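You operate a simulated robot arm through the tools that you are given. There is no shell and no other tool. Be economical: measure what you need, move in short steps, check, and stop when the job is done.

Carry out the task below with a simulated robot arm. There is one attempt and no reset: what you move stays moved.

TASK
File the red onion in the blue cup and the brown potato in the yellow cup.
Fine: cups of the sample wheel; take both from the table; turn the wheel back to its blank field; the rest ends as it began.

Only the result counts: the job must be done as asked and must still hold three seconds after the hand-in. Knocking over, shifting, dropping, spilling or breaking anything else fails it.

THE ROBOT
A 7-joint arm with a two-finger parallel gripper, fixed in place. Base frame: the origin is at the foot of the arm, x ahead of it, y to its left, z up; the work surface is at about z = 0. Lengths are in cm, angles in rad, forces in N, time in s.
With the tool pointing down near the work surface it reaches from about 24 to 62 cm from the base axis. Its first joint turns from -1.152 to 1.152 rad. Payload 2.6 kg.
The tool frame sits at the grasp point between the pads (the TCP): z along the fingers, y along the line on which they close. The tips reach 3 cm beyond it. The gripper opens to 9.4 cm. The fingers are 2.8 cm wide and 1 cm thick; the gripper's body (5 by 9.6 cm) begins 5.5 cm behind the TCP.
Orientation is that of the tool frame in the base frame, as [roll, pitch, yaw] about the fixed x, y, z axes, in that order (R = Rz(yaw) Ry(pitch) Rx(roll)). With the fingers straight down and closing along the base's y, the tool's x points along the base's -x, its y along +y and its z along -z.

THE INTERFACE
- The arm moves only by the tool servo_tool. Its argument "motion" is text: rows parted by semicolons, each of 7 numbers parted by spaces: the shift along the base's x, y, z in cm, then the turn, a rotation vector about the base's x, y, z in degrees, then the finger opening in cm, from 0 to 9.4. In form: x y z ax ay az hand; .... A call has 1 to 12 rows; each row shifts and turns the commanded pose from where the row before left it. A row lasts 0.2 s, in which the tool goes at most 5 cm and 0.15 rad; a call with a longer step from one row to the next is refused whole, and so is a gripper value outside its range. A pose out of reach is approached as far as the arm can. The call stops where the force on the tool passes 70 N (or 10 N more than at its start, if that is more) or the arm is blocked; 0.2 s more then pass. Each finger travels about 7.2 cm/s and halts on what it meets, pressing with about 25 N; the grip force reading is that of the motor and also rises with nothing between the fingers. The clock runs only during rows and for 0.2 s after the last one: add rows that do not move to give the fingers time. The reply holds the time, the measured pose of the TCP, the force on the tool along the base axes, the opening and the grip force, in the units named above and with some noise, with the torque about the TCP (base axes, N m) and any sound that the robot's microphone picked up.
- Cameras (640 x 400 px; columns grow to the right, rows downward): "scene" is fixed at [2.92, 42.51, 57.07]; the picture's right is [-0.83, -0.56, 0.00], its down [-0.28, 0.42, -0.86] and it looks along [0.48, -0.72, -0.50] (base axes); focal length 272 px, centre (320, 200). "wrist" rides on the gripper at [7.6, 1.4, -10.3] in the tool frame; the picture's right is [-0.18, 0.98, 0.00], its down [-0.75, -0.14, -0.64] and it looks along [-0.63, -0.12, 0.77] (tool axes); focal length 243 px, centre (320, 200). There is no depth. A picture from a camera that has moved, and an enlarged one, comes with that camera's place and axes in the base frame and with its lens.
- grab_frame(camera): a new picture of that camera. No time passes.
- close_up(camera, box): a new picture of the part [left, top, right, bottom] of that camera's present view, enlarged. No time passes.
- sign_off(): hands the job in; it is judged then, once.

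Go step by step. Nothing tells you positions but the pictures and the camera data: compare them with the known pose of the tool, close in by small moves and look again before you grip or let go. The budget is 120 turns and 64 pictures, counting those below and the enlarged ones. Unless the task says otherwise, let go and move clear before handing in, and close with one line.

The tools are called after "Emit:" by a JSON object that holds its "method" and its "body". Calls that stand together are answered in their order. servo_tool: Moves the arm, as the interface text tells. Its arguments: {"type":"object","properties":{"motion":{"type":"string"}},"required":["motion"]} The other tools are called the same way: grab_frame (camera) takes a picture; close_up (camera, box) takes an enlarged picture of a part of a camera's view; sign_off () hands the job in.

At the start:

```text
clock: 0.0
position: [35.6, -6.38, 38.52]
tool_rot: [3.141, 0.0, 3.14]
contact_force: [-0.3, 0.3, 0.2]
wrist_torque: [0.0, -0.04, 0.02]
width: 9.42
grip_force: 0.0
```

scene: 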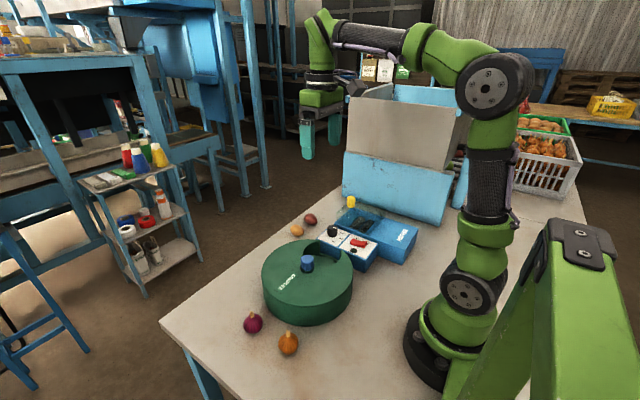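
wrist: 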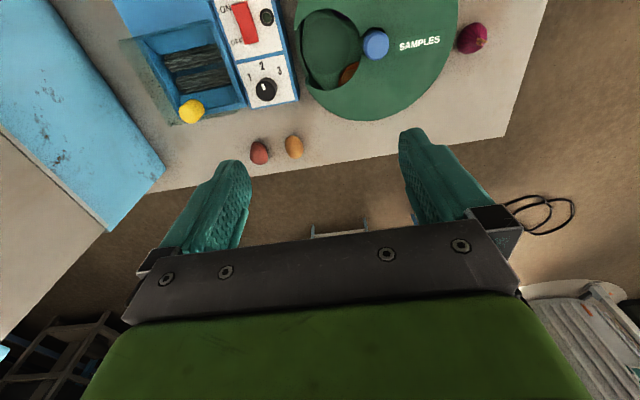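

I see a green sample wheel with a lid opening and a blue knob, a blue box with a switch panel, and several small vegetables. I'll look closer first.

Emit:
{"method": "close_up", "body": {"camera": "scene", "box": [220, 180, 440, 370]}}

Emit:
{"method": "close_up", "body": {"camera": "wrist", "box": [100, 0, 520, 180]}}

```text
2.11 times, centred on (330, 275) of scene
camera zoom: at [2.92, 42.51, 57.07], right [-0.83, -0.56, 0.0], down [-0.28, 0.42, -0.86], along [0.48, -0.72, -0.5], focal length 572 px, centre (299, 42)
```

zoom: 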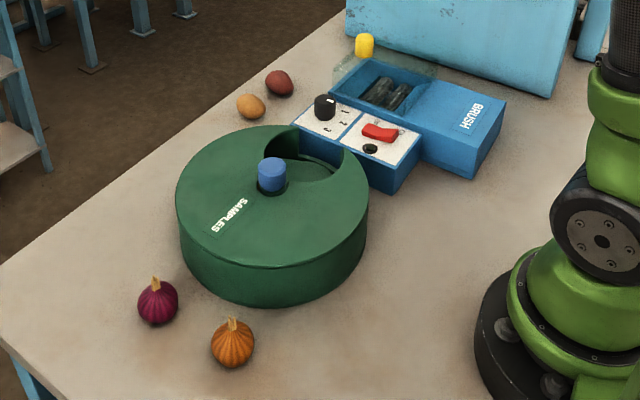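

```text
1.52 times, centred on (310, 90) of wrist
camera zoom: at [28.01, -4.8, 48.75], right [0.18, 0.98, 0.0], down [0.75, -0.14, 0.64], along [0.63, -0.12, -0.77], focal length 370 px, centre (335, 368)
```

zoom: 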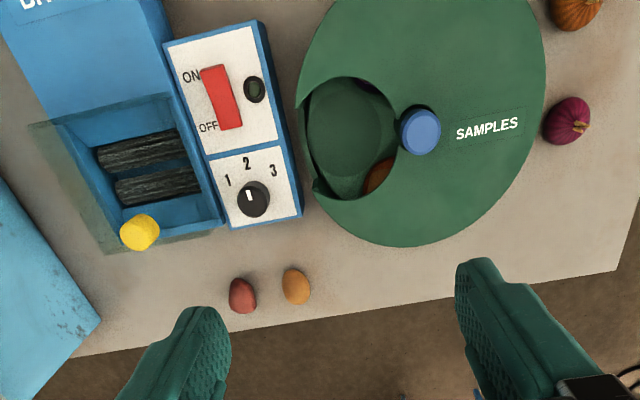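

The knob is at roughly (34.4, 1.7, 9). I'll move over the wheel for a closer look into its opening.

Emit:
{"method": "servo_tool", "body": {"motion": "0 2 -3.5 0 0 0 9.4; -0.5 2 -3.5 0 0 0 9.4; -0.5 2 -3.5 0 0 0 9.4; -0.3 2 -3.5 0 0 0 9.4; 0 0 0 0 0 0 9.4"}}

Emit:
{"method": "grab_frame", "body": {"camera": "wrist"}}

```text
clock: 1.2
position: [34.39, 1.66, 24.42]
tool_rot: [-3.141, 0.001, 3.139]
contact_force: [0.3, 0.2, 0.5]
wrist_torque: [0.06, -0.01, -0.04]
width: 9.39
grip_force: 0.1
```

```text
59 pictures are left
camera wrist: at [26.76, 3.23, 34.58], right [0.19, 0.98, 0.0], down [0.75, -0.14, 0.64], along [0.63, -0.12, -0.77], focal length 243 px, centre (320, 200)
```

wrist: 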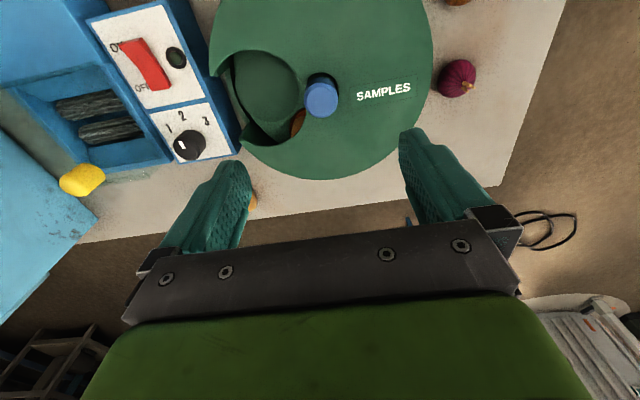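

Emit:
{"method": "close_up", "body": {"camera": "wrist", "box": [200, 0, 440, 150]}}

```text
2.67 times, centred on (320, 75) of wrist
camera zoom: at [26.76, 3.23, 34.58], right [0.19, 0.98, 0.0], down [0.75, -0.14, 0.64], along [0.63, -0.12, -0.77], focal length 647 px, centre (320, 533)
```

zoom: 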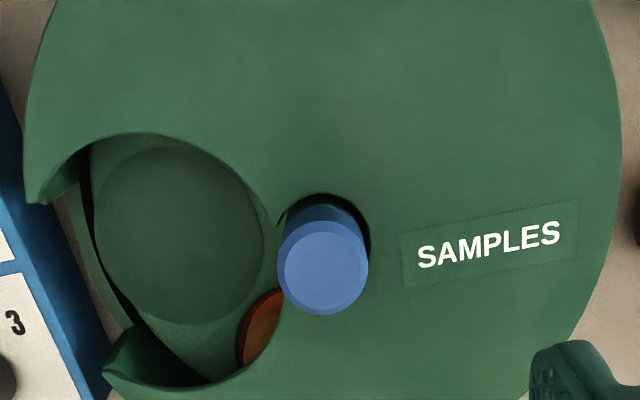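

The blank green field lies under the opening now. The knob top is near (34.05, 1.9, 11.3) and about 3.4 cm wide. I'll descend over it and check.

Emit:
{"method": "servo_tool", "body": {"motion": "-0.17 0.12 -4 0 0 0 9.4; -0.17 0.12 -4 0 0 0 9.4; 0 0 0 0 0 0 9.4"}}

Emit:
{"method": "grab_frame", "body": {"camera": "wrist"}}

Emit:
{"method": "close_up", "body": {"camera": "scene", "box": [220, 180, 400, 340]}}

```text
clock: 2.0
position: [34.03, 2.0, 16.33]
tool_rot: [3.141, -0.002, 3.141]
contact_force: [-0.2, -0.7, -0.2]
wrist_torque: [0.0, -0.01, -0.04]
width: 9.41
grip_force: 0.0
```

```text
57 pictures are left
camera wrist: at [26.4, 3.5, 26.53], right [0.18, 0.98, 0.0], down [0.75, -0.14, 0.64], along [0.63, -0.12, -0.77], focal length 243 px, centre (320, 200)
```

wrist: 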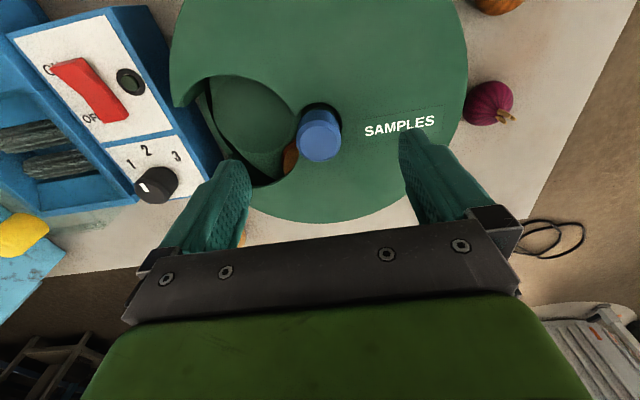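

```text
2.50 times, centred on (310, 260) of scene
camera zoom: at [2.92, 42.51, 57.07], right [-0.83, -0.56, 0.0], down [-0.28, 0.42, -0.86], along [0.48, -0.72, -0.5], focal length 680 px, centre (345, 50)
```

zoom: 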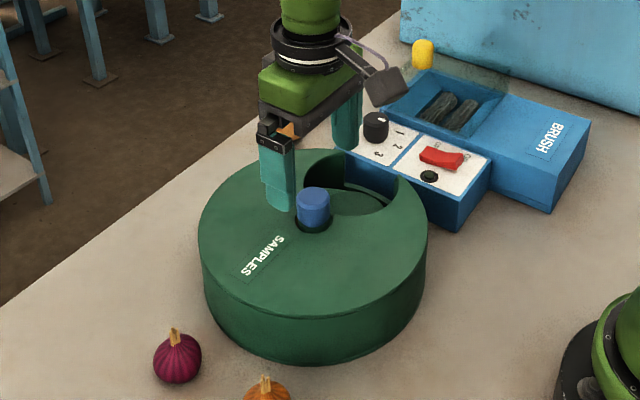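

The knob is centred between the fingers at about (34.1, 1.9). I'll narrow the fingers, descend to z≈11.8 and grip it.

Emit:
{"method": "servo_tool", "body": {"motion": "0.07 -0.08 -1.5 0 0 0 6; 0 0 -1.5 0 0 0 6; 0 0 -1.4 0 0 0 6; 0 0 0 0 0 0 6; 0 0 0 0 0 0 3; 0 0 0 0 0 0 1; 0 0 0 0 0 0 1"}}

Emit:
{"method": "grab_frame", "body": {"camera": "wrist"}}

```text
clock: 3.6
position: [34.09, 1.91, 12.11]
tool_rot: [-3.141, 0.0, 3.139]
contact_force: [0.0, -15.9, -4.8]
wrist_torque: [-0.03, -0.04, -0.08]
width: 3.34
grip_force: 44.9
```

```text
55 pictures are left
camera wrist: at [26.51, 3.33, 22.28], right [0.19, 0.98, 0.0], down [0.75, -0.14, 0.64], along [0.63, -0.12, -0.77], focal length 243 px, centre (320, 200)
```

wrist: 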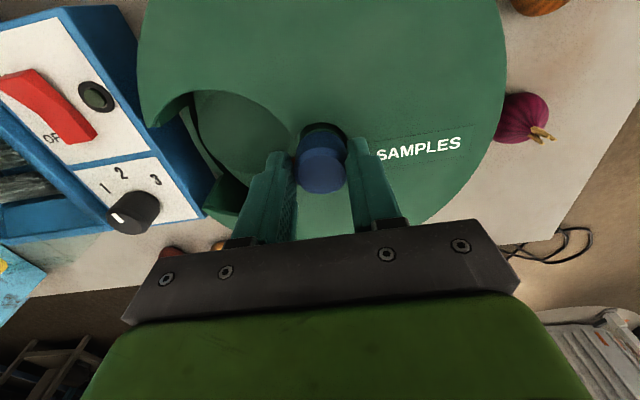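

The knob is gripped (3.34 cm). I'll recentre slightly and turn counter-clockwise by about 51°, watching the forces.

Emit:
{"method": "servo_tool", "body": {"motion": "0 -0.15 0 0 0 0 1; 0 0 0 0 0 6 1; 0 0 0 0 0 8 1; 0 0 0 0 0 8 1; 0 0 0 0 0 8 1; 0 0 0 0 0 8 1; 0 0 0 0 0 8 1; 0 0 0 0 0 0 1"}}

Emit:
{"method": "grab_frame", "body": {"camera": "wrist"}}

Emit:
{"method": "close_up", "body": {"camera": "scene", "box": [220, 180, 400, 340]}}

```text
clock: 5.4
position: [34.15, 1.42, 12.21]
tool_rot: [-3.132, 0.003, -2.334]
contact_force: [30.5, -20.8, -34.4]
wrist_torque: [-0.36, -0.19, -0.13]
width: 3.38
grip_force: 45.2
```

```text
54 pictures are left
camera wrist: at [27.83, -2.94, 22.34], right [-0.58, 0.81, -0.01], down [0.62, 0.45, 0.65], along [0.53, 0.37, -0.76], focal length 243 px, centre (320, 200)
```

wrist: 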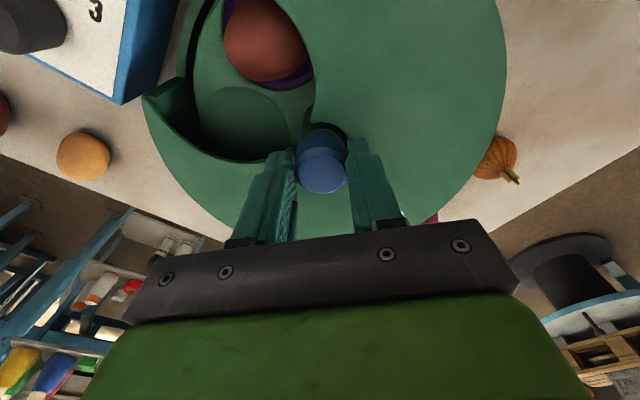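

```text
2.50 times, centred on (310, 260) of scene
camera zoom: at [2.94, 42.51, 57.07], right [-0.83, -0.56, 0.0], down [-0.28, 0.42, -0.86], along [0.48, -0.72, -0.5], focal length 680 px, centre (345, 50)
```

zoom: 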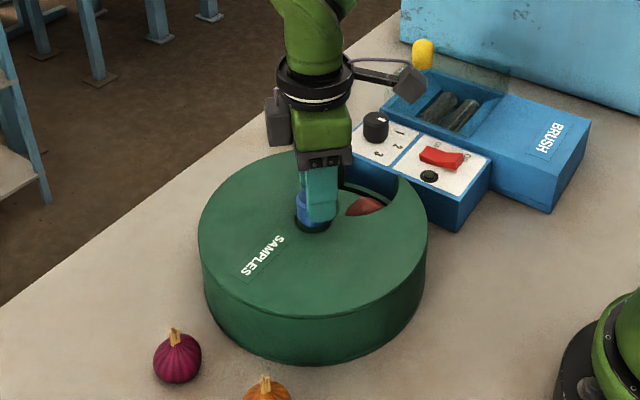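

The wheel follows the knob: a purple cup with a red potato is coming up. The side force has grown, so I'll release, then recheck where the knob axis is.

Emit:
{"method": "servo_tool", "body": {"motion": "0 0 0 0 0 0 5; 0 0 0 0 0 0 5; 0 0 0 0 0 0 5"}}

Emit:
{"method": "grab_frame", "body": {"camera": "wrist"}}

```text
clock: 6.2
position: [33.98, 1.74, 12.2]
tool_rot: [3.141, 0.0, -2.339]
contact_force: [-0.5, 0.3, -0.5]
wrist_torque: [0.0, 0.02, 0.0]
width: 4.99
grip_force: 0.0
```

```text
52 pictures are left
camera wrist: at [27.69, -2.72, 22.37], right [-0.58, 0.82, 0.0], down [0.63, 0.44, 0.64], along [0.52, 0.37, -0.77], focal length 243 px, centre (320, 200)
```

wrist: 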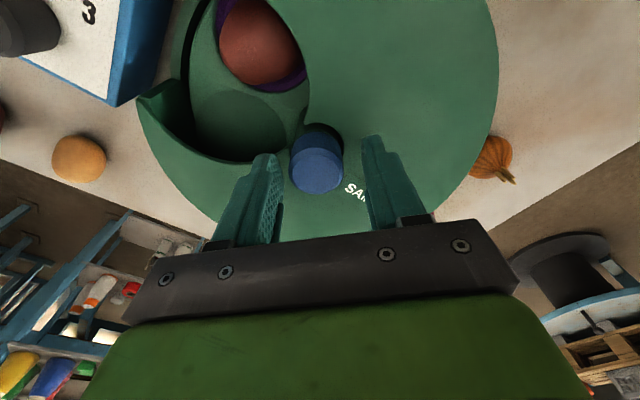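

The knob axis fits (34.4, 1.65) with its top around z≈10.2, so my grip was shallow and off-centre. I'll shift, go 1.2 cm lower and grip again.

Emit:
{"method": "servo_tool", "body": {"motion": "0.42 -0.08 -0.4 0 0 0 5; 0 0 -0.4 0 0 0 5; 0 0 -0.4 0 0 0 5; 0 0 0 0 0 0 5"}}

Emit:
{"method": "close_up", "body": {"camera": "wrist", "box": [180, 50, 460, 250]}}

Emit:
{"method": "close_up", "body": {"camera": "scene", "box": [250, 210, 370, 310]}}

```text
clock: 7.2
position: [34.37, 1.61, 10.96]
tool_rot: [3.141, 0.0, -2.34]
contact_force: [-0.1, -0.5, 0.0]
wrist_torque: [0.01, -0.04, 0.01]
width: 5.0
grip_force: 0.1
```

```text
2.00 times, centred on (320, 150) of wrist
camera zoom: at [28.14, -2.78, 21.14], right [-0.58, 0.82, 0.0], down [0.63, 0.44, 0.64], along [0.52, 0.37, -0.77], focal length 485 px, centre (320, 300)
```

zoom: 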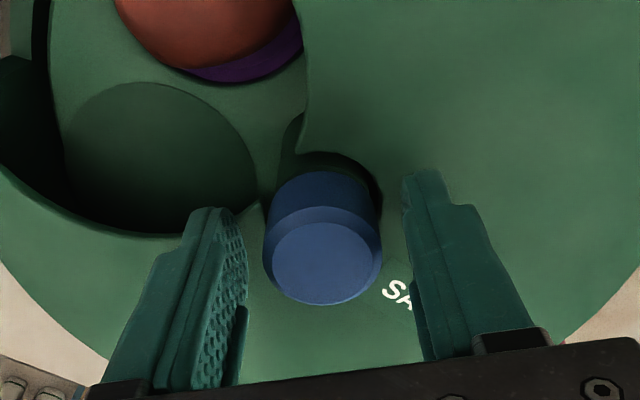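

```text
4.00 times, centred on (310, 260) of scene
camera zoom: at [2.92, 42.51, 57.07], right [-0.83, -0.56, 0.0], down [-0.28, 0.42, -0.86], along [0.48, -0.72, -0.5], focal length 1087 px, centre (360, -40)
```

zoom: 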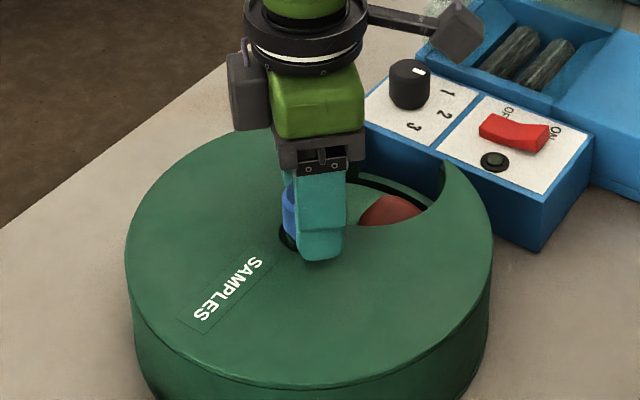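

The knob is now well centred with the fingers deeper. I'll grip and continue turning by about 50°.

Emit:
{"method": "servo_tool", "body": {"motion": "0 0 0 0 0 0 1; 0 0 0 0 0 0 1; 0 0 0 0 0 8 1; 0 0 0 0 0 8 1; 0 0 0 0 0 8 1; 0 0 0 0 0 8 1; 0 0 0 0 0 8 1; 0 0 0 0 0 8 1; 0 0 0 0 0 0 1"}}

Emit:
{"method": "grab_frame", "body": {"camera": "wrist"}}

```text
clock: 9.2
position: [34.56, 1.61, 11.03]
tool_rot: [-3.139, 0.0, -1.499]
contact_force: [9.6, -2.5, -3.8]
wrist_torque: [0.95, 0.4, 0.01]
width: 3.35
grip_force: 44.7
```

```text
49 pictures are left
camera wrist: at [33.68, -6.02, 21.14], right [-0.99, 0.11, 0.0], down [0.09, 0.76, 0.64], along [0.07, 0.64, -0.77], focal length 243 px, centre (320, 200)
```

wrist: 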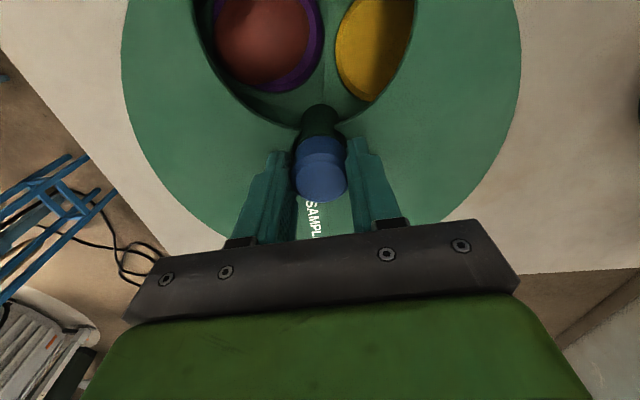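

The yellow cup (empty) follows the purple one; fields are about 51° apart. Turning another 24° should bring the yellow cup under the opening.

Emit:
{"method": "servo_tool", "body": {"motion": "0.1 0 0 0 0 8 1; 0 0 0 0 0 8 1; 0 0 0 0 0 8 1; 0 0 0 0 0 0 1"}}

Emit:
{"method": "grab_frame", "body": {"camera": "wrist"}}

```text
clock: 10.2
position: [34.57, 1.64, 10.99]
tool_rot: [-3.14, -0.002, -1.079]
contact_force: [22.3, -0.5, -16.2]
wrist_torque: [-0.23, 0.17, 0.03]
width: 3.38
grip_force: 45.0
```

```text
48 pictures are left
camera wrist: at [36.96, -5.69, 21.15], right [-0.95, -0.3, 0.0], down [-0.23, 0.73, 0.64], along [-0.19, 0.61, -0.77], focal length 243 px, centre (320, 200)
```

wrist: 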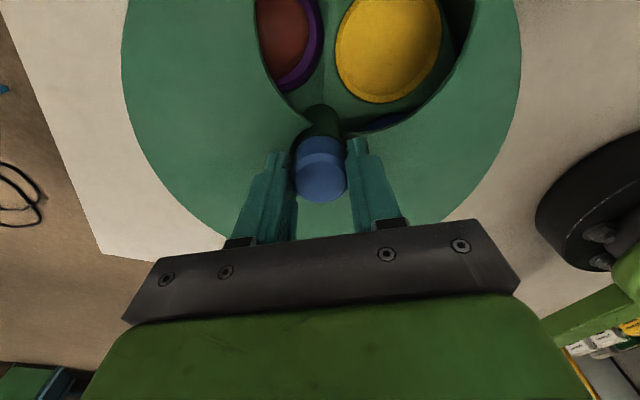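

The yellow cup sits under the opening, and the blue cup is next. I'll release the knob, rise, and look from above at the potatoes near (51, -15) and (51, -22).

Emit:
{"method": "servo_tool", "body": {"motion": "-0.1 0 0 0 0 0 5.5; 0 0 0 0 0 0 5.5; 0 0 2 0 0 0 5.5; 0 0 4 0 0 0 5.5; 0 0 4.5 0 0 -4 9.4; 2.4 -2.4 2 0 0 -8 9.4; 3 -3 0 0 0 -8 9.4; 3 -3 0 0 0 -8 9.4; 3 -3 0 0 0 0 9.4; 2.5 -2.5 0 0 0 0 9.4; 0 0 0 0 0 0 9.4"}}

Emit:
{"method": "grab_frame", "body": {"camera": "wrist"}}

Emit:
{"method": "close_up", "body": {"camera": "scene", "box": [220, 180, 440, 370]}}

```text
clock: 12.6
position: [48.4, -12.39, 23.51]
tool_rot: [3.141, 0.0, -1.572]
contact_force: [-0.1, -0.4, 0.0]
wrist_torque: [0.03, -0.01, 0.0]
width: 9.39
grip_force: 0.1
```

```text
47 pictures are left
camera wrist: at [47.03, -19.92, 33.65], right [-0.98, 0.19, 0.0], down [0.14, 0.75, 0.64], along [0.12, 0.63, -0.77], focal length 243 px, centre (320, 200)
```

wrist: 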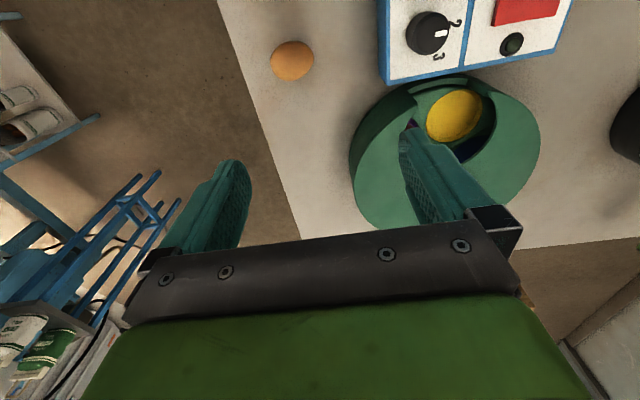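

```text
2.11 times, centred on (330, 275) of scene
camera zoom: at [2.92, 42.51, 57.07], right [-0.83, -0.56, 0.0], down [-0.28, 0.42, -0.86], along [0.48, -0.72, -0.5], focal length 572 px, centre (299, 42)
```

zoom: 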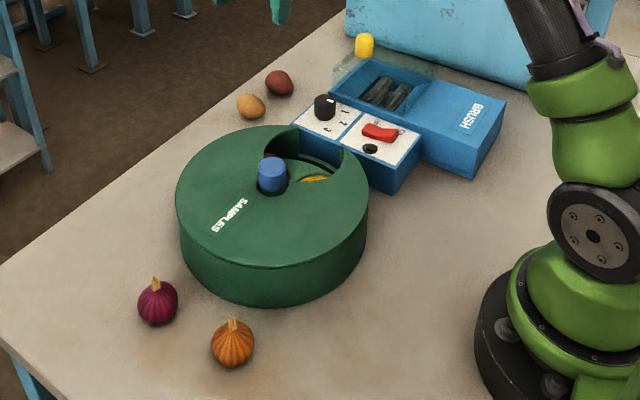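

The tan potato is near (51.4, -14.9). Before choosing, I want a direct colour comparison with the other potato and the one in the wheel.

Emit:
{"method": "servo_tool", "body": {"motion": "0.5 -4 0 0 0 0 9.4; 0.5 -4 0 0 0 0 9.4; 0 0 0 0 0 0 9.4"}}

Emit:
{"method": "close_up", "body": {"camera": "wrist", "box": [200, 0, 520, 200]}}

Emit:
{"method": "close_up", "body": {"camera": "scene", "box": [280, 200, 340, 245]}}

```text
clock: 13.4
position: [49.22, -20.33, 23.45]
tool_rot: [-3.14, 0.0, -1.57]
contact_force: [0.0, 0.0, -0.8]
wrist_torque: [0.0, 0.01, 0.03]
width: 9.4
grip_force: 0.2
```

```text
2.00 times, centred on (360, 100) of wrist
camera zoom: at [47.88, -27.87, 33.64], right [-0.98, 0.18, 0.0], down [0.14, 0.75, 0.64], along [0.12, 0.63, -0.77], focal length 485 px, centre (240, 400)
```

zoom: 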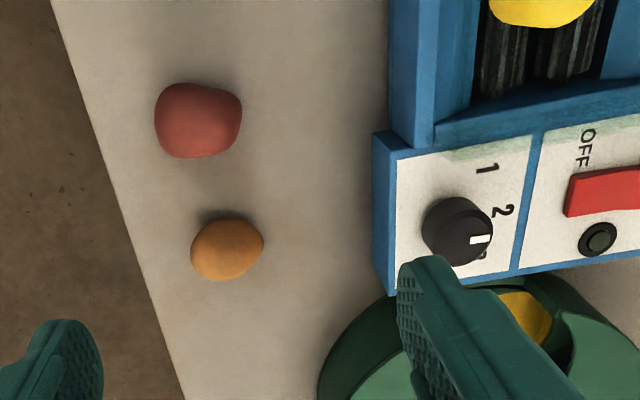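

```text
8.89 times, centred on (310, 222) of scene
camera zoom: at [2.92, 42.51, 57.07], right [-0.83, -0.56, 0.0], down [-0.28, 0.42, -0.86], along [0.48, -0.72, -0.5], focal length 2416 px, centre (409, 0)
```

zoom: 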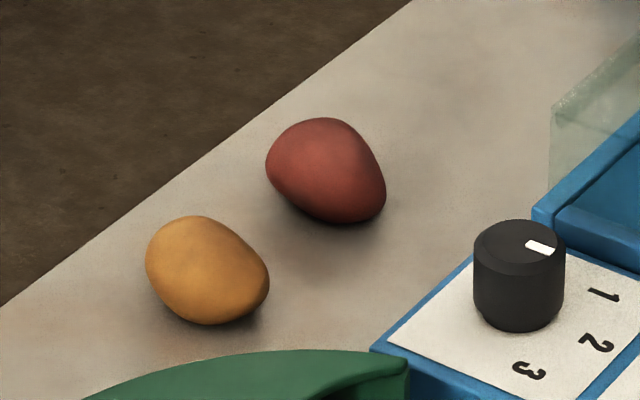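

The tan potato is the brown one (the other is red), at (51.3, -14.9). I'll move above it and go down in two stages.

Emit:
{"method": "servo_tool", "body": {"motion": "1 2.7 -2 0 0 0 9.4; 1.05 2.7 -4 0 0 0 9.4; 0 0 -4.5 0 0 0 9.4; 0 0 -3 0 0 0 9.4; 0 0 0 0 0 0 9.4"}}

Emit:
{"method": "grab_frame", "body": {"camera": "wrist"}}

```text
clock: 14.6
position: [51.35, -14.77, 9.9]
tool_rot: [-3.141, 0.001, -1.573]
contact_force: [-0.1, -0.3, 0.7]
wrist_torque: [0.02, 0.0, 0.01]
width: 9.38
grip_force: 0.2
```

```text
43 pictures are left
camera wrist: at [49.95, -22.34, 20.07], right [-0.98, 0.19, 0.0], down [0.14, 0.75, 0.64], along [0.12, 0.63, -0.77], focal length 243 px, centre (320, 200)
```

wrist: 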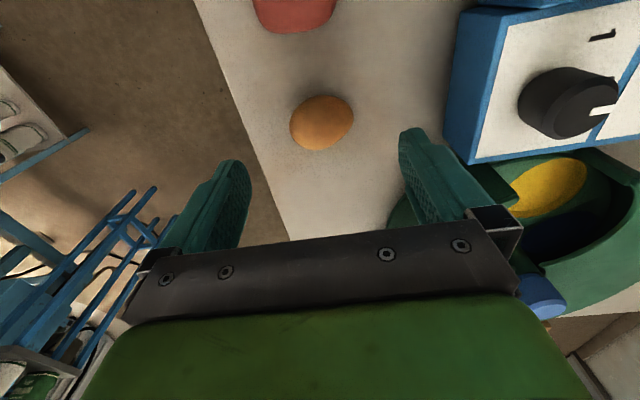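

The potato is centred; I'll go down to z≈3.4 and close.

Emit:
{"method": "servo_tool", "body": {"motion": "-0.05 -0.25 -3 0 0 0 9.4; 0 0 -2.5 0 0 0 9.4; 0 0 -1 0 0 0 9.4; 0 0 0 0 0 0 7; 0 0 0 0 0 0 5; 0 0 0 0 0 0 3.4; 0 0 0 0 0 0 2.5; 0 0 0 0 0 0 2.5"}}

Emit:
{"method": "grab_frame", "body": {"camera": "wrist"}}

```text
clock: 16.4
position: [51.32, -14.93, 3.5]
tool_rot: [3.141, 0.001, -1.57]
contact_force: [0.4, 0.6, -0.1]
wrist_torque: [-0.02, -0.02, 0.03]
width: 5.03
grip_force: 24.6
```

```text
42 pictures are left
camera wrist: at [49.91, -22.58, 13.71], right [-0.98, 0.18, 0.0], down [0.14, 0.75, 0.64], along [0.12, 0.63, -0.77], focal length 243 px, centre (320, 200)
```

wrist: 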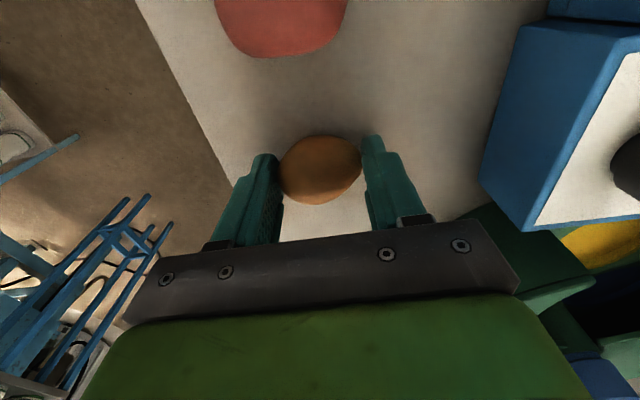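

The potato is held (5.03 cm). I'll lift and check, then carry it toward the wheel.

Emit:
{"method": "servo_tool", "body": {"motion": "0 0 1 0 0 0 2.5; 0 0 3 0 0 0 2.5; 0 0 4.5 0 0 0 2.5; 0 0 4.5 0 0 0 2.5; 0 0 3 0 0 0 2.5; -4 2.2 0 0 0 -4 2.5; -4 2.2 0 0 0 -5 2.5; -4 2.2 0 0 0 -5 2.5; -4 2.2 0 0 0 0 2.5; -2.3 1.5 0 0 0 0 2.5; 0 0 0 0 0 0 2.5"}}

Emit:
{"method": "grab_frame", "body": {"camera": "wrist"}}

Emit:
{"method": "close_up", "body": {"camera": "scene", "box": [220, 130, 440, 320]}}

```text
clock: 18.8
position: [32.95, -4.83, 19.24]
tool_rot: [3.141, 0.0, -1.816]
contact_force: [-0.2, -0.5, 0.0]
wrist_torque: [-0.01, -0.01, 0.02]
width: 5.01
grip_force: 25.5
```

```text
41 pictures are left
camera wrist: at [29.67, -11.76, 29.35], right [-0.91, 0.42, 0.0], down [0.32, 0.7, 0.64], along [0.27, 0.58, -0.77], focal length 243 px, centre (320, 200)
```

wrist: 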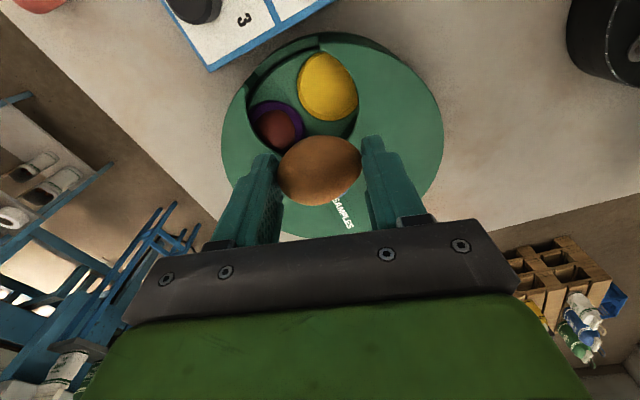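

```text
2.11 times, centred on (330, 225) of scene
camera zoom: at [2.92, 42.51, 57.07], right [-0.83, -0.56, 0.0], down [-0.28, 0.42, -0.86], along [0.48, -0.72, -0.5], focal length 572 px, centre (299, 147)
```

zoom: 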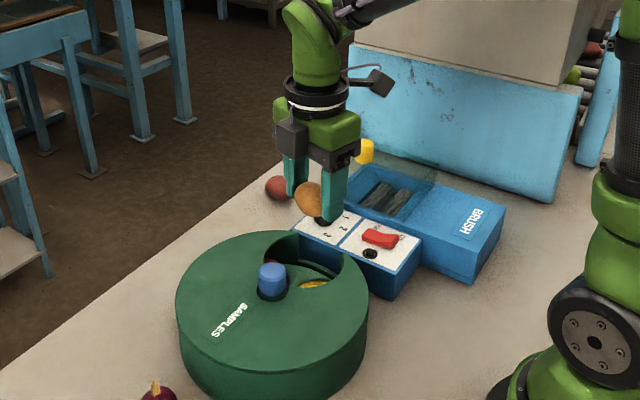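

The yellow cup is still about 16° short of the opening's centre, so the fingers would foul the lid edge. I'll set the potato back down on its spot and trim the wheel first.

Emit:
{"method": "servo_tool", "body": {"motion": "2.35 -1.5 0 0 0 0 2.5; 4 -2.2 0 0 0 5 2.5; 4 -2.2 0 0 0 5 2.5; 4 -2.2 0 0 0 4 2.5; 4 -2.0 0 0 0 0 2.5; 0 0 -3 0 0 0 2.5; 0 0 -4.5 0 0 0 2.5; 0 0 -4.5 0 0 0 2.5; 0 0 -2 0 0 0 2.5; 0 0 -1.2 0 0 0 2.5; 0 0 -0.4 0 0 0 2.5; 0 0 0 0 0 0 2.5"}}

```text
clock: 21.4
position: [51.5, -14.94, 3.92]
tool_rot: [3.141, -0.002, -1.573]
contact_force: [0.3, 0.5, -1.0]
wrist_torque: [-0.04, -0.03, 0.02]
width: 4.99
grip_force: 24.9
```

I'm 0.4 cm above the grasp height; I'll lower, release and rise.

Emit:
{"method": "servo_tool", "body": {"motion": "0 0 -0.38 0 0 0 2.5; 0 0 0 0 0 0 2.5; 0 0 0 0 0 0 6; 0 0 0 0 0 0 9.4; 0 0 0 0 0 0 9.4; 0 0 3 0 0 0 9.4; 0 0 4.5 0 0 0 9.4; 0 0 4.5 0 0 0 9.4; 0 0 0 0 0 0 9.4"}}

Emit:
{"method": "grab_frame", "body": {"camera": "wrist"}}

```text
clock: 23.4
position: [51.31, -14.93, 15.41]
tool_rot: [-3.139, 0.0, -1.569]
contact_force: [0.8, -0.2, -0.2]
wrist_torque: [-0.02, -0.01, 0.03]
width: 9.38
grip_force: 0.1
```

```text
39 pictures are left
camera wrist: at [49.93, -22.45, 25.61], right [-0.98, 0.18, 0.0], down [0.14, 0.75, 0.64], along [0.12, 0.63, -0.77], focal length 243 px, centre (320, 200)
```

wrist: 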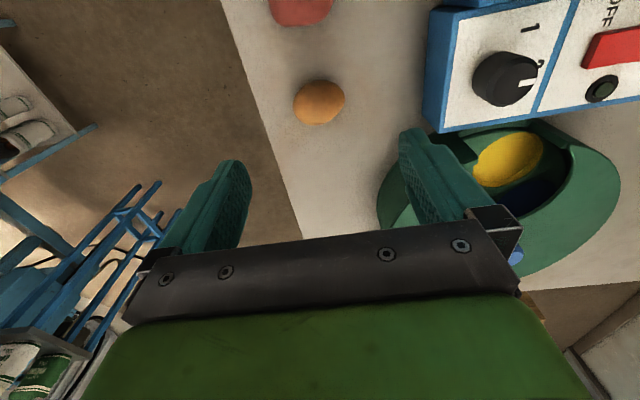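

The potato rests upright on its spot. Now back to the knob at (34.57, 1.64) to turn it a little further.

Emit:
{"method": "servo_tool", "body": {"motion": "0 0 2.5 0 0 0 9.4; -3.35 3.3 0 0 0 0 9.4; -3.35 3.3 0 0 0 0 9.4; -3.35 3.3 0 0 0 0 9.4; -3.35 3.3 0 0 0 0 9.4; -3.34 3.37 0 0 0 0 7; 0 0 0 0 0 0 5.5; 0 0 -3.5 0 0 0 5.5; 0 0 -2.5 0 0 0 5.5; 0 0 -0.9 0 0 0 5.5; 0 0 0 0 0 0 5.5"}}

Emit:
{"method": "grab_frame", "body": {"camera": "wrist"}}

```text
clock: 25.8
position: [34.65, 1.57, 11.18]
tool_rot: [3.141, 0.001, -1.574]
contact_force: [-0.2, -1.5, 0.3]
wrist_torque: [0.01, -0.01, 0.01]
width: 5.53
grip_force: 0.2
```

```text
38 pictures are left
camera wrist: at [33.23, -5.91, 21.22], right [-0.98, 0.18, 0.0], down [0.14, 0.75, 0.64], along [0.12, 0.63, -0.77], focal length 243 px, centre (320, 200)
```

wrist: 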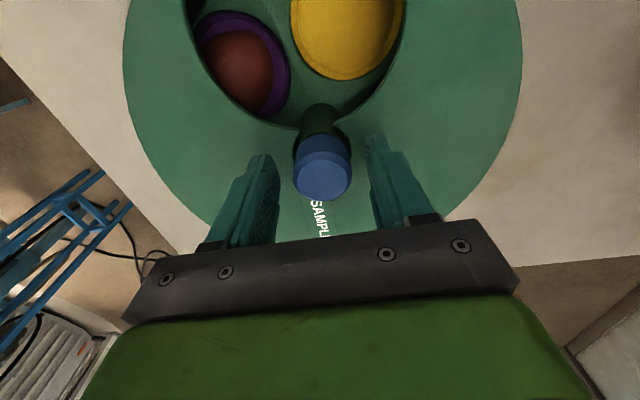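

From here the opening's centre is about 20° on from the yellow cup. I'll grip and turn +20°.

Emit:
{"method": "servo_tool", "body": {"motion": "0 0 0 0 0 0 1; 0 0 0 0 0 0 1; 0 0 0 0 0 7 1; 0 0 0 0 0 7 1; 0 0 0 0 0 7 1; 0 0 0 0 0 0 1; 0 0 0 0 0 0 5.5; 0 0 0 0 0 0 5.5"}}

Emit:
{"method": "grab_frame", "body": {"camera": "wrist"}}

```text
clock: 27.6
position: [34.73, 1.61, 10.97]
tool_rot: [-3.14, 0.0, -1.204]
contact_force: [0.6, 0.4, 0.2]
wrist_torque: [-0.03, 0.0, 0.0]
width: 5.49
grip_force: 0.0
```

```text
37 pictures are left
camera wrist: at [36.11, -5.91, 21.23], right [-0.98, -0.18, 0.0], down [-0.14, 0.75, 0.64], along [-0.11, 0.63, -0.77], focal length 243 px, centre (320, 200)
```

wrist: 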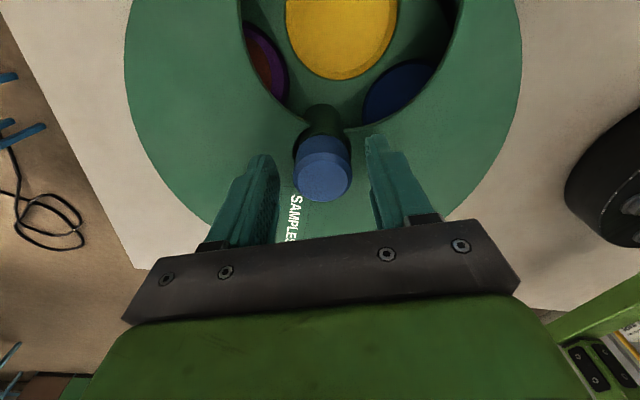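

The yellow cup is now centred under the opening. Back to the potato.

Emit:
{"method": "servo_tool", "body": {"motion": "0 0 3 0 0 0 5.5; 0 0 4 0 0 0 5.5; 3.3 -3.3 0 0 0 -7 9.4; 3.3 -3.3 0 0 0 -7 9.4; 3.3 -3.3 0 0 0 -7 9.4; 3.3 -3.3 0 0 0 0 9.4; 3.4 -3.35 0 0 0 0 9.4; 0 0 -4.5 0 0 0 9.4; 0 0 -4.5 0 0 0 9.4; 0 0 -3 0 0 0 9.4; 0 0 -2 0 0 0 9.4; 0 0 0 0 0 0 9.4"}}

Emit:
{"method": "grab_frame", "body": {"camera": "wrist"}}

```text
clock: 30.2
position: [51.25, -15.09, 4.07]
tool_rot: [3.142, 0.002, -1.573]
contact_force: [0.3, -0.3, 0.6]
wrist_torque: [0.01, 0.0, 0.02]
width: 9.41
grip_force: 0.2
```

```text
36 pictures are left
camera wrist: at [49.8, -22.54, 14.2], right [-0.98, 0.19, 0.0], down [0.14, 0.75, 0.64], along [0.12, 0.63, -0.77], focal length 243 px, centre (320, 200)
```

wrist: 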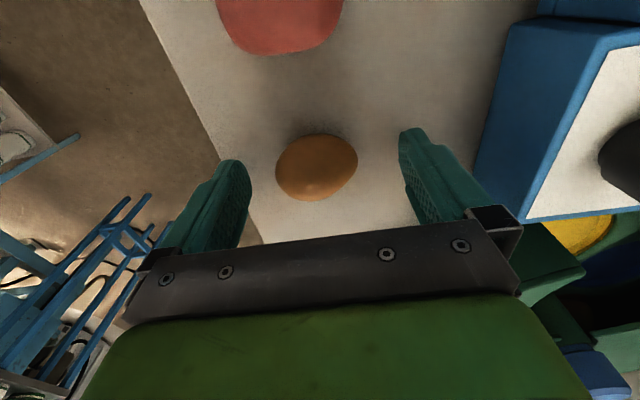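

The potato sits between the fingers; I'll grip, lift and carry it above the yellow cup at (34.5, -4.8).

Emit:
{"method": "servo_tool", "body": {"motion": "0 0 -0.5 0 0 0 7; 0 0 0 0 0 0 4; 0 0 0 0 0 0 2.5; 0 0 0 0 0 0 2.5; 0 0 2 0 0 0 2.5; 0 0 4.5 0 0 0 2.5; 0 0 4.5 0 0 0 2.5; 0 0 2.5 0 0 0 2.5; -4.3 2.6 0 0 0 0 2.5; -4.3 2.6 0 0 0 0 2.5; -4.3 2.6 0 0 0 0 2.5; -3.85 2.4 0 0 0 0 2.5"}}

Emit:
{"method": "grab_frame", "body": {"camera": "wrist"}}

Emit:
{"method": "close_up", "body": {"camera": "scene", "box": [230, 150, 410, 310]}}

```text
refused: row 9 steps farther than a row can; nothing moved
```

```text
35 pictures are left
camera wrist: at [49.8, -22.54, 14.2], right [-0.98, 0.19, 0.0], down [0.14, 0.75, 0.64], along [0.12, 0.63, -0.77], focal length 243 px, centre (320, 200)
```

wrist: 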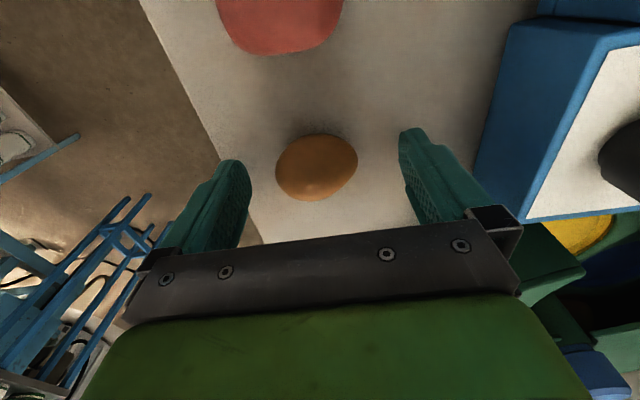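

```text
2.50 times, centred on (320, 230) of scene
camera zoom: at [2.92, 42.51, 57.07], right [-0.83, -0.56, 0.0], down [-0.28, 0.42, -0.86], along [0.48, -0.72, -0.5], focal length 680 px, centre (320, 125)
```

zoom: 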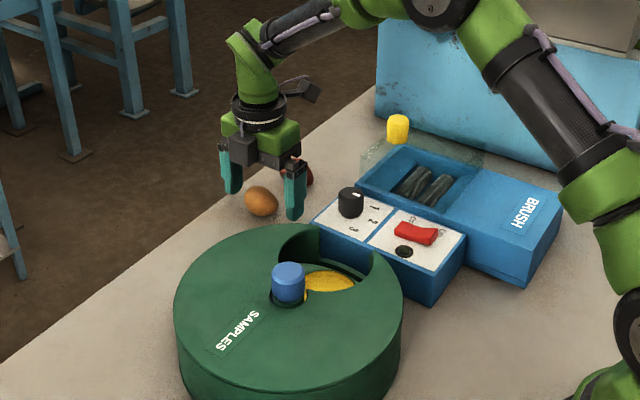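

The call was refused for a step that was just too long; nothing moved. I'll repeat it with shorter steps.

Emit:
{"method": "servo_tool", "body": {"motion": "0 0 -0.5 0 0 0 7; 0 0 0 0 0 0 4; 0 0 0 0 0 0 2.5; 0 0 0 0 0 0 2.5; 0 0 3 0 0 0 2.5; 0 0 4.8 0 0 0 2.5; 0 0 4.8 0 0 0 2.5; -3.4 2 0.9 0 0 0 2.5; -4.1 2.5 0 0 0 0 2.5; -4.1 2.5 0 0 0 0 2.5; -3.9 2.3 0 0 0 0 2.5; -1.2 0.8 0 0 0 0 2.5"}}

Emit:
{"method": "grab_frame", "body": {"camera": "wrist"}}

Emit:
{"method": "close_up", "body": {"camera": "scene", "box": [230, 150, 410, 310]}}

```text
clock: 32.8
position: [34.44, -4.8, 17.11]
tool_rot: [3.142, 0.0, -1.572]
contact_force: [0.7, -0.4, -0.7]
wrist_torque: [-0.02, -0.05, 0.02]
width: 5.03
grip_force: 24.6
```

```text
33 pictures are left
camera wrist: at [33.11, -12.43, 27.26], right [-0.98, 0.19, 0.0], down [0.14, 0.75, 0.64], along [0.12, 0.63, -0.77], focal length 243 px, centre (320, 200)
```

wrist: 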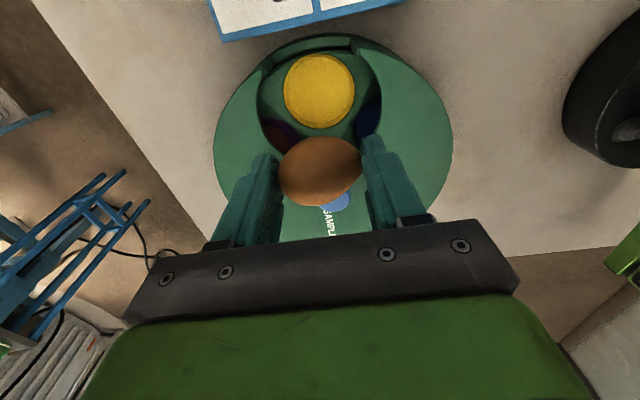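

```text
2.50 times, centred on (320, 230) of scene
camera zoom: at [2.92, 42.51, 57.07], right [-0.83, -0.56, 0.0], down [-0.28, 0.42, -0.86], along [0.48, -0.72, -0.5], focal length 680 px, centre (320, 125)
```

zoom: 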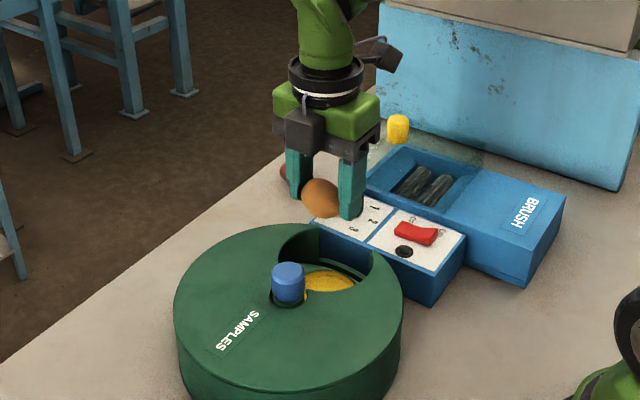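

The cup centre is at about (34.5, -5.5), floor z≈2–3, and the fingers fit the opening with about 1 cm to spare each side. I'll shift and lower to z≈10, then look.

Emit:
{"method": "servo_tool", "body": {"motion": "0.05 -0.7 0 0 0 0 2.5; 0 0 -3 0 0 0 2.5; 0 0 -2.5 0 0 0 2.5; 0 0 -1.5 0 0 0 2.5; 0 0 0 0 0 0 2.5"}}

Emit:
{"method": "grab_frame", "body": {"camera": "wrist"}}

Emit:
{"method": "close_up", "body": {"camera": "scene", "box": [270, 190, 390, 300]}}

```text
clock: 34.0
position: [34.58, -5.54, 10.06]
tool_rot: [-3.141, 0.0, -1.571]
contact_force: [0.6, -0.6, -0.5]
wrist_torque: [-0.04, -0.01, 0.04]
width: 5.02
grip_force: 24.5
```

```text
31 pictures are left
camera wrist: at [33.11, -13.14, 20.23], right [-0.98, 0.18, 0.0], down [0.14, 0.75, 0.64], along [0.12, 0.63, -0.77], focal length 243 px, centre (320, 200)
```

wrist: 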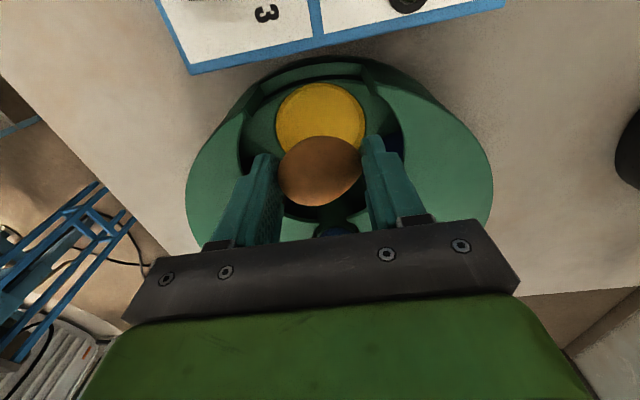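

```text
3.64 times, centred on (330, 245) of scene
camera zoom: at [2.92, 42.51, 57.07], right [-0.83, -0.56, 0.0], down [-0.28, 0.42, -0.86], along [0.48, -0.72, -0.5], focal length 988 px, centre (284, 36)
```

zoom: 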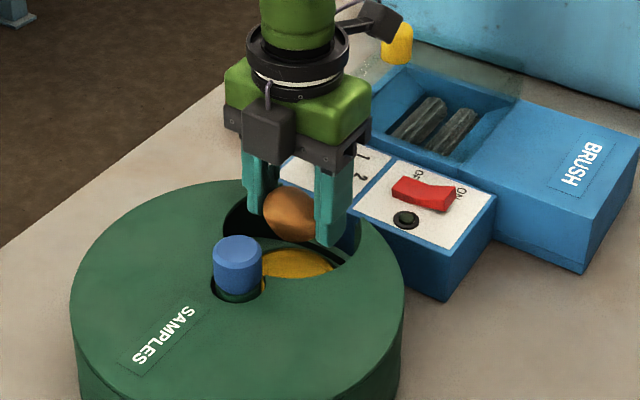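

The potato is over the yellow cup and the fingers are inside the opening's bounds. I'll lower a bit more and release gently.

Emit:
{"method": "servo_tool", "body": {"motion": "0 -0.2 -0.7 0 0 0 2.5; 0 0 -0.7 0 0 0 2.5; 0 0 -0.6 0 0 0 2.5; 0 0 -0.5 0 0 0 2.5; 0 0 0 0 0 0 2.5"}}

Emit:
{"method": "close_up", "body": {"camera": "wrist", "box": [180, 30, 500, 250]}}

```text
clock: 35.2
position: [34.54, -5.71, 7.54]
tool_rot: [-3.141, 0.001, -1.573]
contact_force: [0.1, -0.2, -0.1]
wrist_torque: [0.0, -0.01, 0.0]
width: 5.01
grip_force: 24.9
```

```text
1.82 times, centred on (340, 140) of wrist
camera zoom: at [33.14, -13.28, 17.76], right [-0.98, 0.19, 0.0], down [0.14, 0.75, 0.64], along [0.12, 0.63, -0.77], focal length 441 px, centre (284, 309)
```

zoom: 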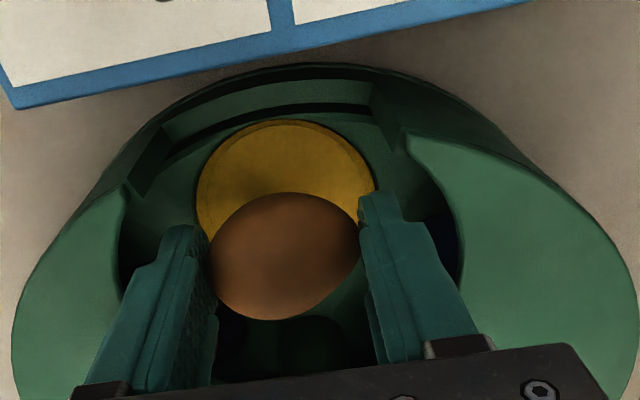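

Potato and cup are aligned. Lowering 0.6 cm more and opening slightly.

Emit:
{"method": "servo_tool", "body": {"motion": "0 0 -0.6 0 0 0 2.5; 0 0 0 0 0 0 2.5; 0 0 0 0 0 0 5.6; 0 0 0 0 0 0 6.6; 0 0 0 0 0 0 6.6; 0 0 1.5 0 0 0 6.6; 0 0 3 0 0 0 6.6; 0 0 4 0 0 0 6.6; 0 0 3 0 0 0 6.6; 0 0 0 0 0 0 6.6"}}

Emit:
{"method": "grab_frame", "body": {"camera": "wrist"}}

```text
clock: 37.4
position: [34.67, -5.66, 18.45]
tool_rot: [3.141, 0.0, -1.571]
contact_force: [0.0, 0.7, -0.4]
wrist_torque: [0.03, 0.03, 0.01]
width: 6.62
grip_force: 0.1
```

```text
28 pictures are left
camera wrist: at [33.22, -13.23, 28.72], right [-0.98, 0.18, 0.0], down [0.14, 0.75, 0.64], along [0.12, 0.63, -0.77], focal length 243 px, centre (320, 200)
```

wrist: 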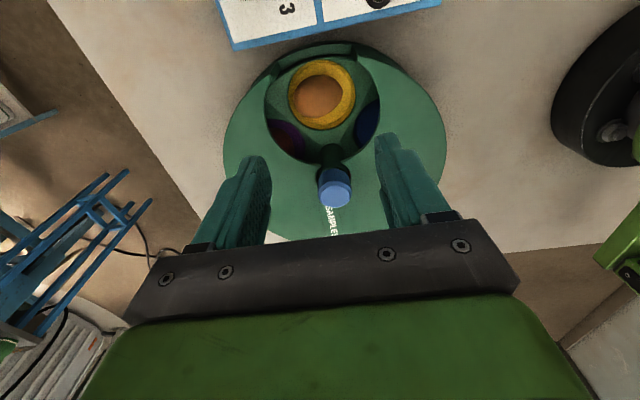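

The potato lies in the yellow cup. Next I go to the knob with the wrist turned back 60°, ready to turn the wheel one field further to the blue cup.

Emit:
{"method": "servo_tool", "body": {"motion": "0 0 0 0 0 -7.5 6; 0 1.5 0 0 0 -7.5 6; 0 1.5 0 0 0 -7.5 6; 0 1.5 0 0 0 -7.5 6; 0 1.5 0 0 0 -7.5 5.5; 0 1.3 0 0 0 -7.5 5.5; 0 0 0 0 0 -7.5 5.5; 0 0 -3.5 0 0 -7.5 5.5; 0 0 -2.8 0 0 0 5.5; 0 0 -1.1 0 0 0 5.5; 0 0 0 0 0 0 5.5"}}

Emit:
{"method": "grab_frame", "body": {"camera": "wrist"}}

```text
clock: 39.8
position: [34.47, 1.53, 10.93]
tool_rot: [3.14, 0.0, -2.62]
contact_force: [-0.5, -1.1, 0.3]
wrist_torque: [0.0, 0.01, 0.0]
width: 5.51
grip_force: 0.1
```

```text
27 pictures are left
camera wrist: at [27.26, -0.94, 21.23], right [-0.33, 0.94, 0.0], down [0.72, 0.25, 0.64], along [0.61, 0.21, -0.77], focal length 243 px, centre (320, 200)
```

wrist: 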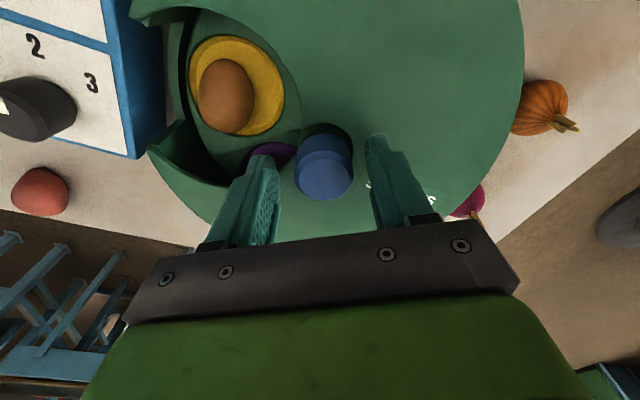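

Knob centred between the fingers. Gripping and turning +60°.

Emit:
{"method": "servo_tool", "body": {"motion": "0.08 0.08 0 0 0 0 1; 0 0 0 0 0 0 1; 0 0 0 0 0 7.5 1; 0 0 0 0 0 7.5 1; 0 0 0 0 0 7.5 1; 0 0 0 0 0 7.5 1; 0 0 0 0 0 7.5 1; 0 0 0 0 0 7.5 1; 0 0 0 0 0 7.5 1; 0 0 0 0 0 7.5 1; 0 0 0 0 0 0 1"}}

Emit:
{"method": "grab_frame", "body": {"camera": "wrist"}}

```text
clock: 42.2
position: [34.45, 1.45, 10.92]
tool_rot: [3.135, -0.001, -1.572]
contact_force: [-21.3, 1.2, 4.5]
wrist_torque: [0.59, 0.17, 0.02]
width: 3.33
grip_force: 45.1
```

```text
26 pictures are left
camera wrist: at [33.18, -6.01, 21.21], right [-0.98, 0.19, 0.0], down [0.15, 0.75, 0.64], along [0.12, 0.63, -0.77], focal length 243 px, centre (320, 200)
```

wrist: 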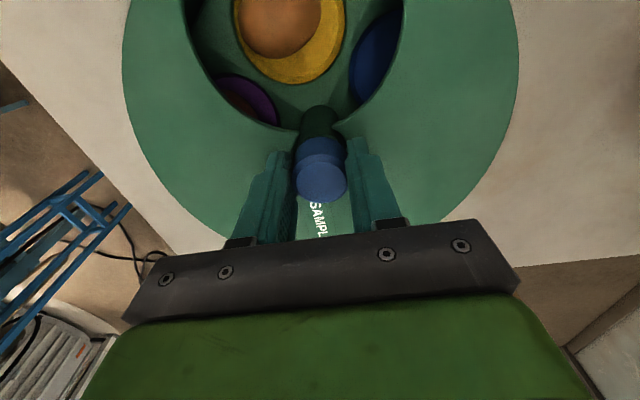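

The wheel hardly moved this time, so the fingers seem to have slipped on the knob or something blocks it. I'll look closely before turning further.

Emit:
{"method": "close_up", "body": {"camera": "wrist", "box": [180, 0, 440, 210]}}

Emit:
{"method": "close_up", "body": {"camera": "scene", "box": [270, 210, 370, 300]}}

```text
1.90 times, centred on (310, 105) of wrist
camera zoom: at [33.18, -6.01, 21.21], right [-0.98, 0.19, 0.0], down [0.15, 0.75, 0.64], along [0.12, 0.63, -0.77], focal length 462 px, centre (339, 381)
```

zoom: 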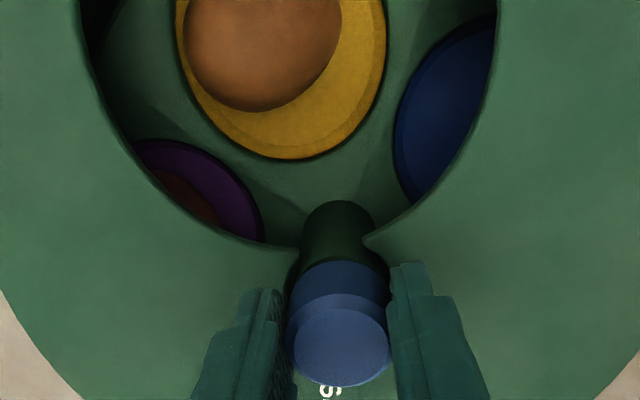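

```text
4.44 times, centred on (320, 255) of scene
camera zoom: at [2.92, 42.51, 57.08], right [-0.83, -0.56, 0.0], down [-0.28, 0.42, -0.86], along [0.48, -0.72, -0.5], focal length 1208 px, centre (320, -44)
```

zoom: 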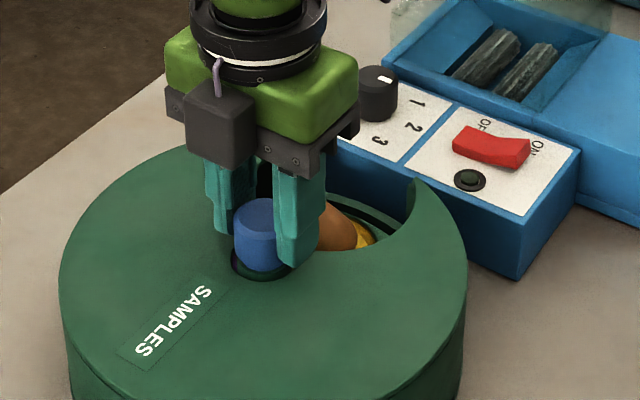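

Nothing visibly jams. I'll recentre, and test with a small +12° turn, watching the torque.

Emit:
{"method": "servo_tool", "body": {"motion": "-0.15 0.1 0 0 0 0 4.5; 0 0 0 0 0 0 4.5; 0 0 -0.3 0 0 0 1; 0 0 0 0 0 0 1; 0 0 0 0 0 0 1; 0 0 0 0 0 6 1; 0 0 0 0 0 6 1"}}

Emit:
{"method": "close_up", "body": {"camera": "wrist", "box": [180, 0, 440, 210]}}

```text
clock: 43.8
position: [34.54, 1.73, 10.86]
tool_rot: [3.141, 0.003, -1.363]
contact_force: [-10.0, -2.0, 38.1]
wrist_torque: [0.34, 1.41, -0.94]
width: 3.38
grip_force: 45.0
```

```text
1.90 times, centred on (310, 105) of wrist
camera zoom: at [34.74, -5.89, 20.96], right [-1.0, -0.02, 0.0], down [-0.02, 0.77, 0.64], along [-0.01, 0.64, -0.77], focal length 462 px, centre (339, 381)
```

zoom: 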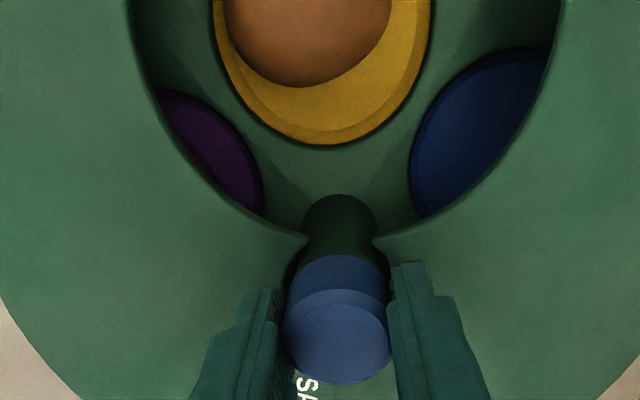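

The fingertips now touch the lid (38 N up), and the knob resists with ~0.9 N·m. I'll raise 0.3 cm and continue in short steps to see whether it moves or stays blocked.

Emit:
{"method": "servo_tool", "body": {"motion": "0 0 0.35 0 0 0 1; 0 0 0 0 0 5 1; 0 0 0 0 0 5 1"}}

Emit:
{"method": "servo_tool", "body": {"motion": "0 0 0 0 0 5 1; 0 0 0 0 0 5 1; 0 0 0 0 0 5 1"}}

Emit:
{"method": "close_up", "body": {"camera": "wrist", "box": [180, 0, 440, 210]}}

```text
clock: 44.6
position: [34.69, 1.73, 11.1]
tool_rot: [3.14, 0.0, -1.182]
contact_force: [16.6, 5.0, -24.7]
wrist_torque: [0.06, -0.17, -0.17]
width: 3.37
grip_force: 45.1
```

```text
clock: 45.4
position: [34.59, 1.72, 11.3]
tool_rot: [-3.141, -0.001, -0.927]
contact_force: [6.3, 2.1, 6.7]
wrist_torque: [0.0, 0.43, -0.59]
width: 3.4
grip_force: 45.2
```

```text
1.90 times, centred on (310, 105) of wrist
camera zoom: at [38.01, -5.12, 21.44], right [-0.9, -0.44, 0.0], down [-0.34, 0.69, 0.64], along [-0.28, 0.58, -0.77], focal length 462 px, centre (339, 381)
```

zoom: 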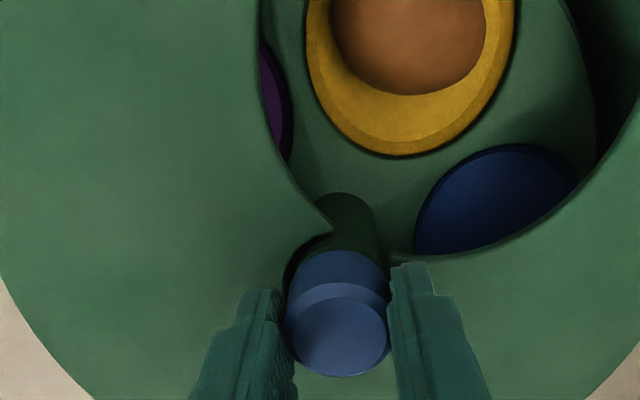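

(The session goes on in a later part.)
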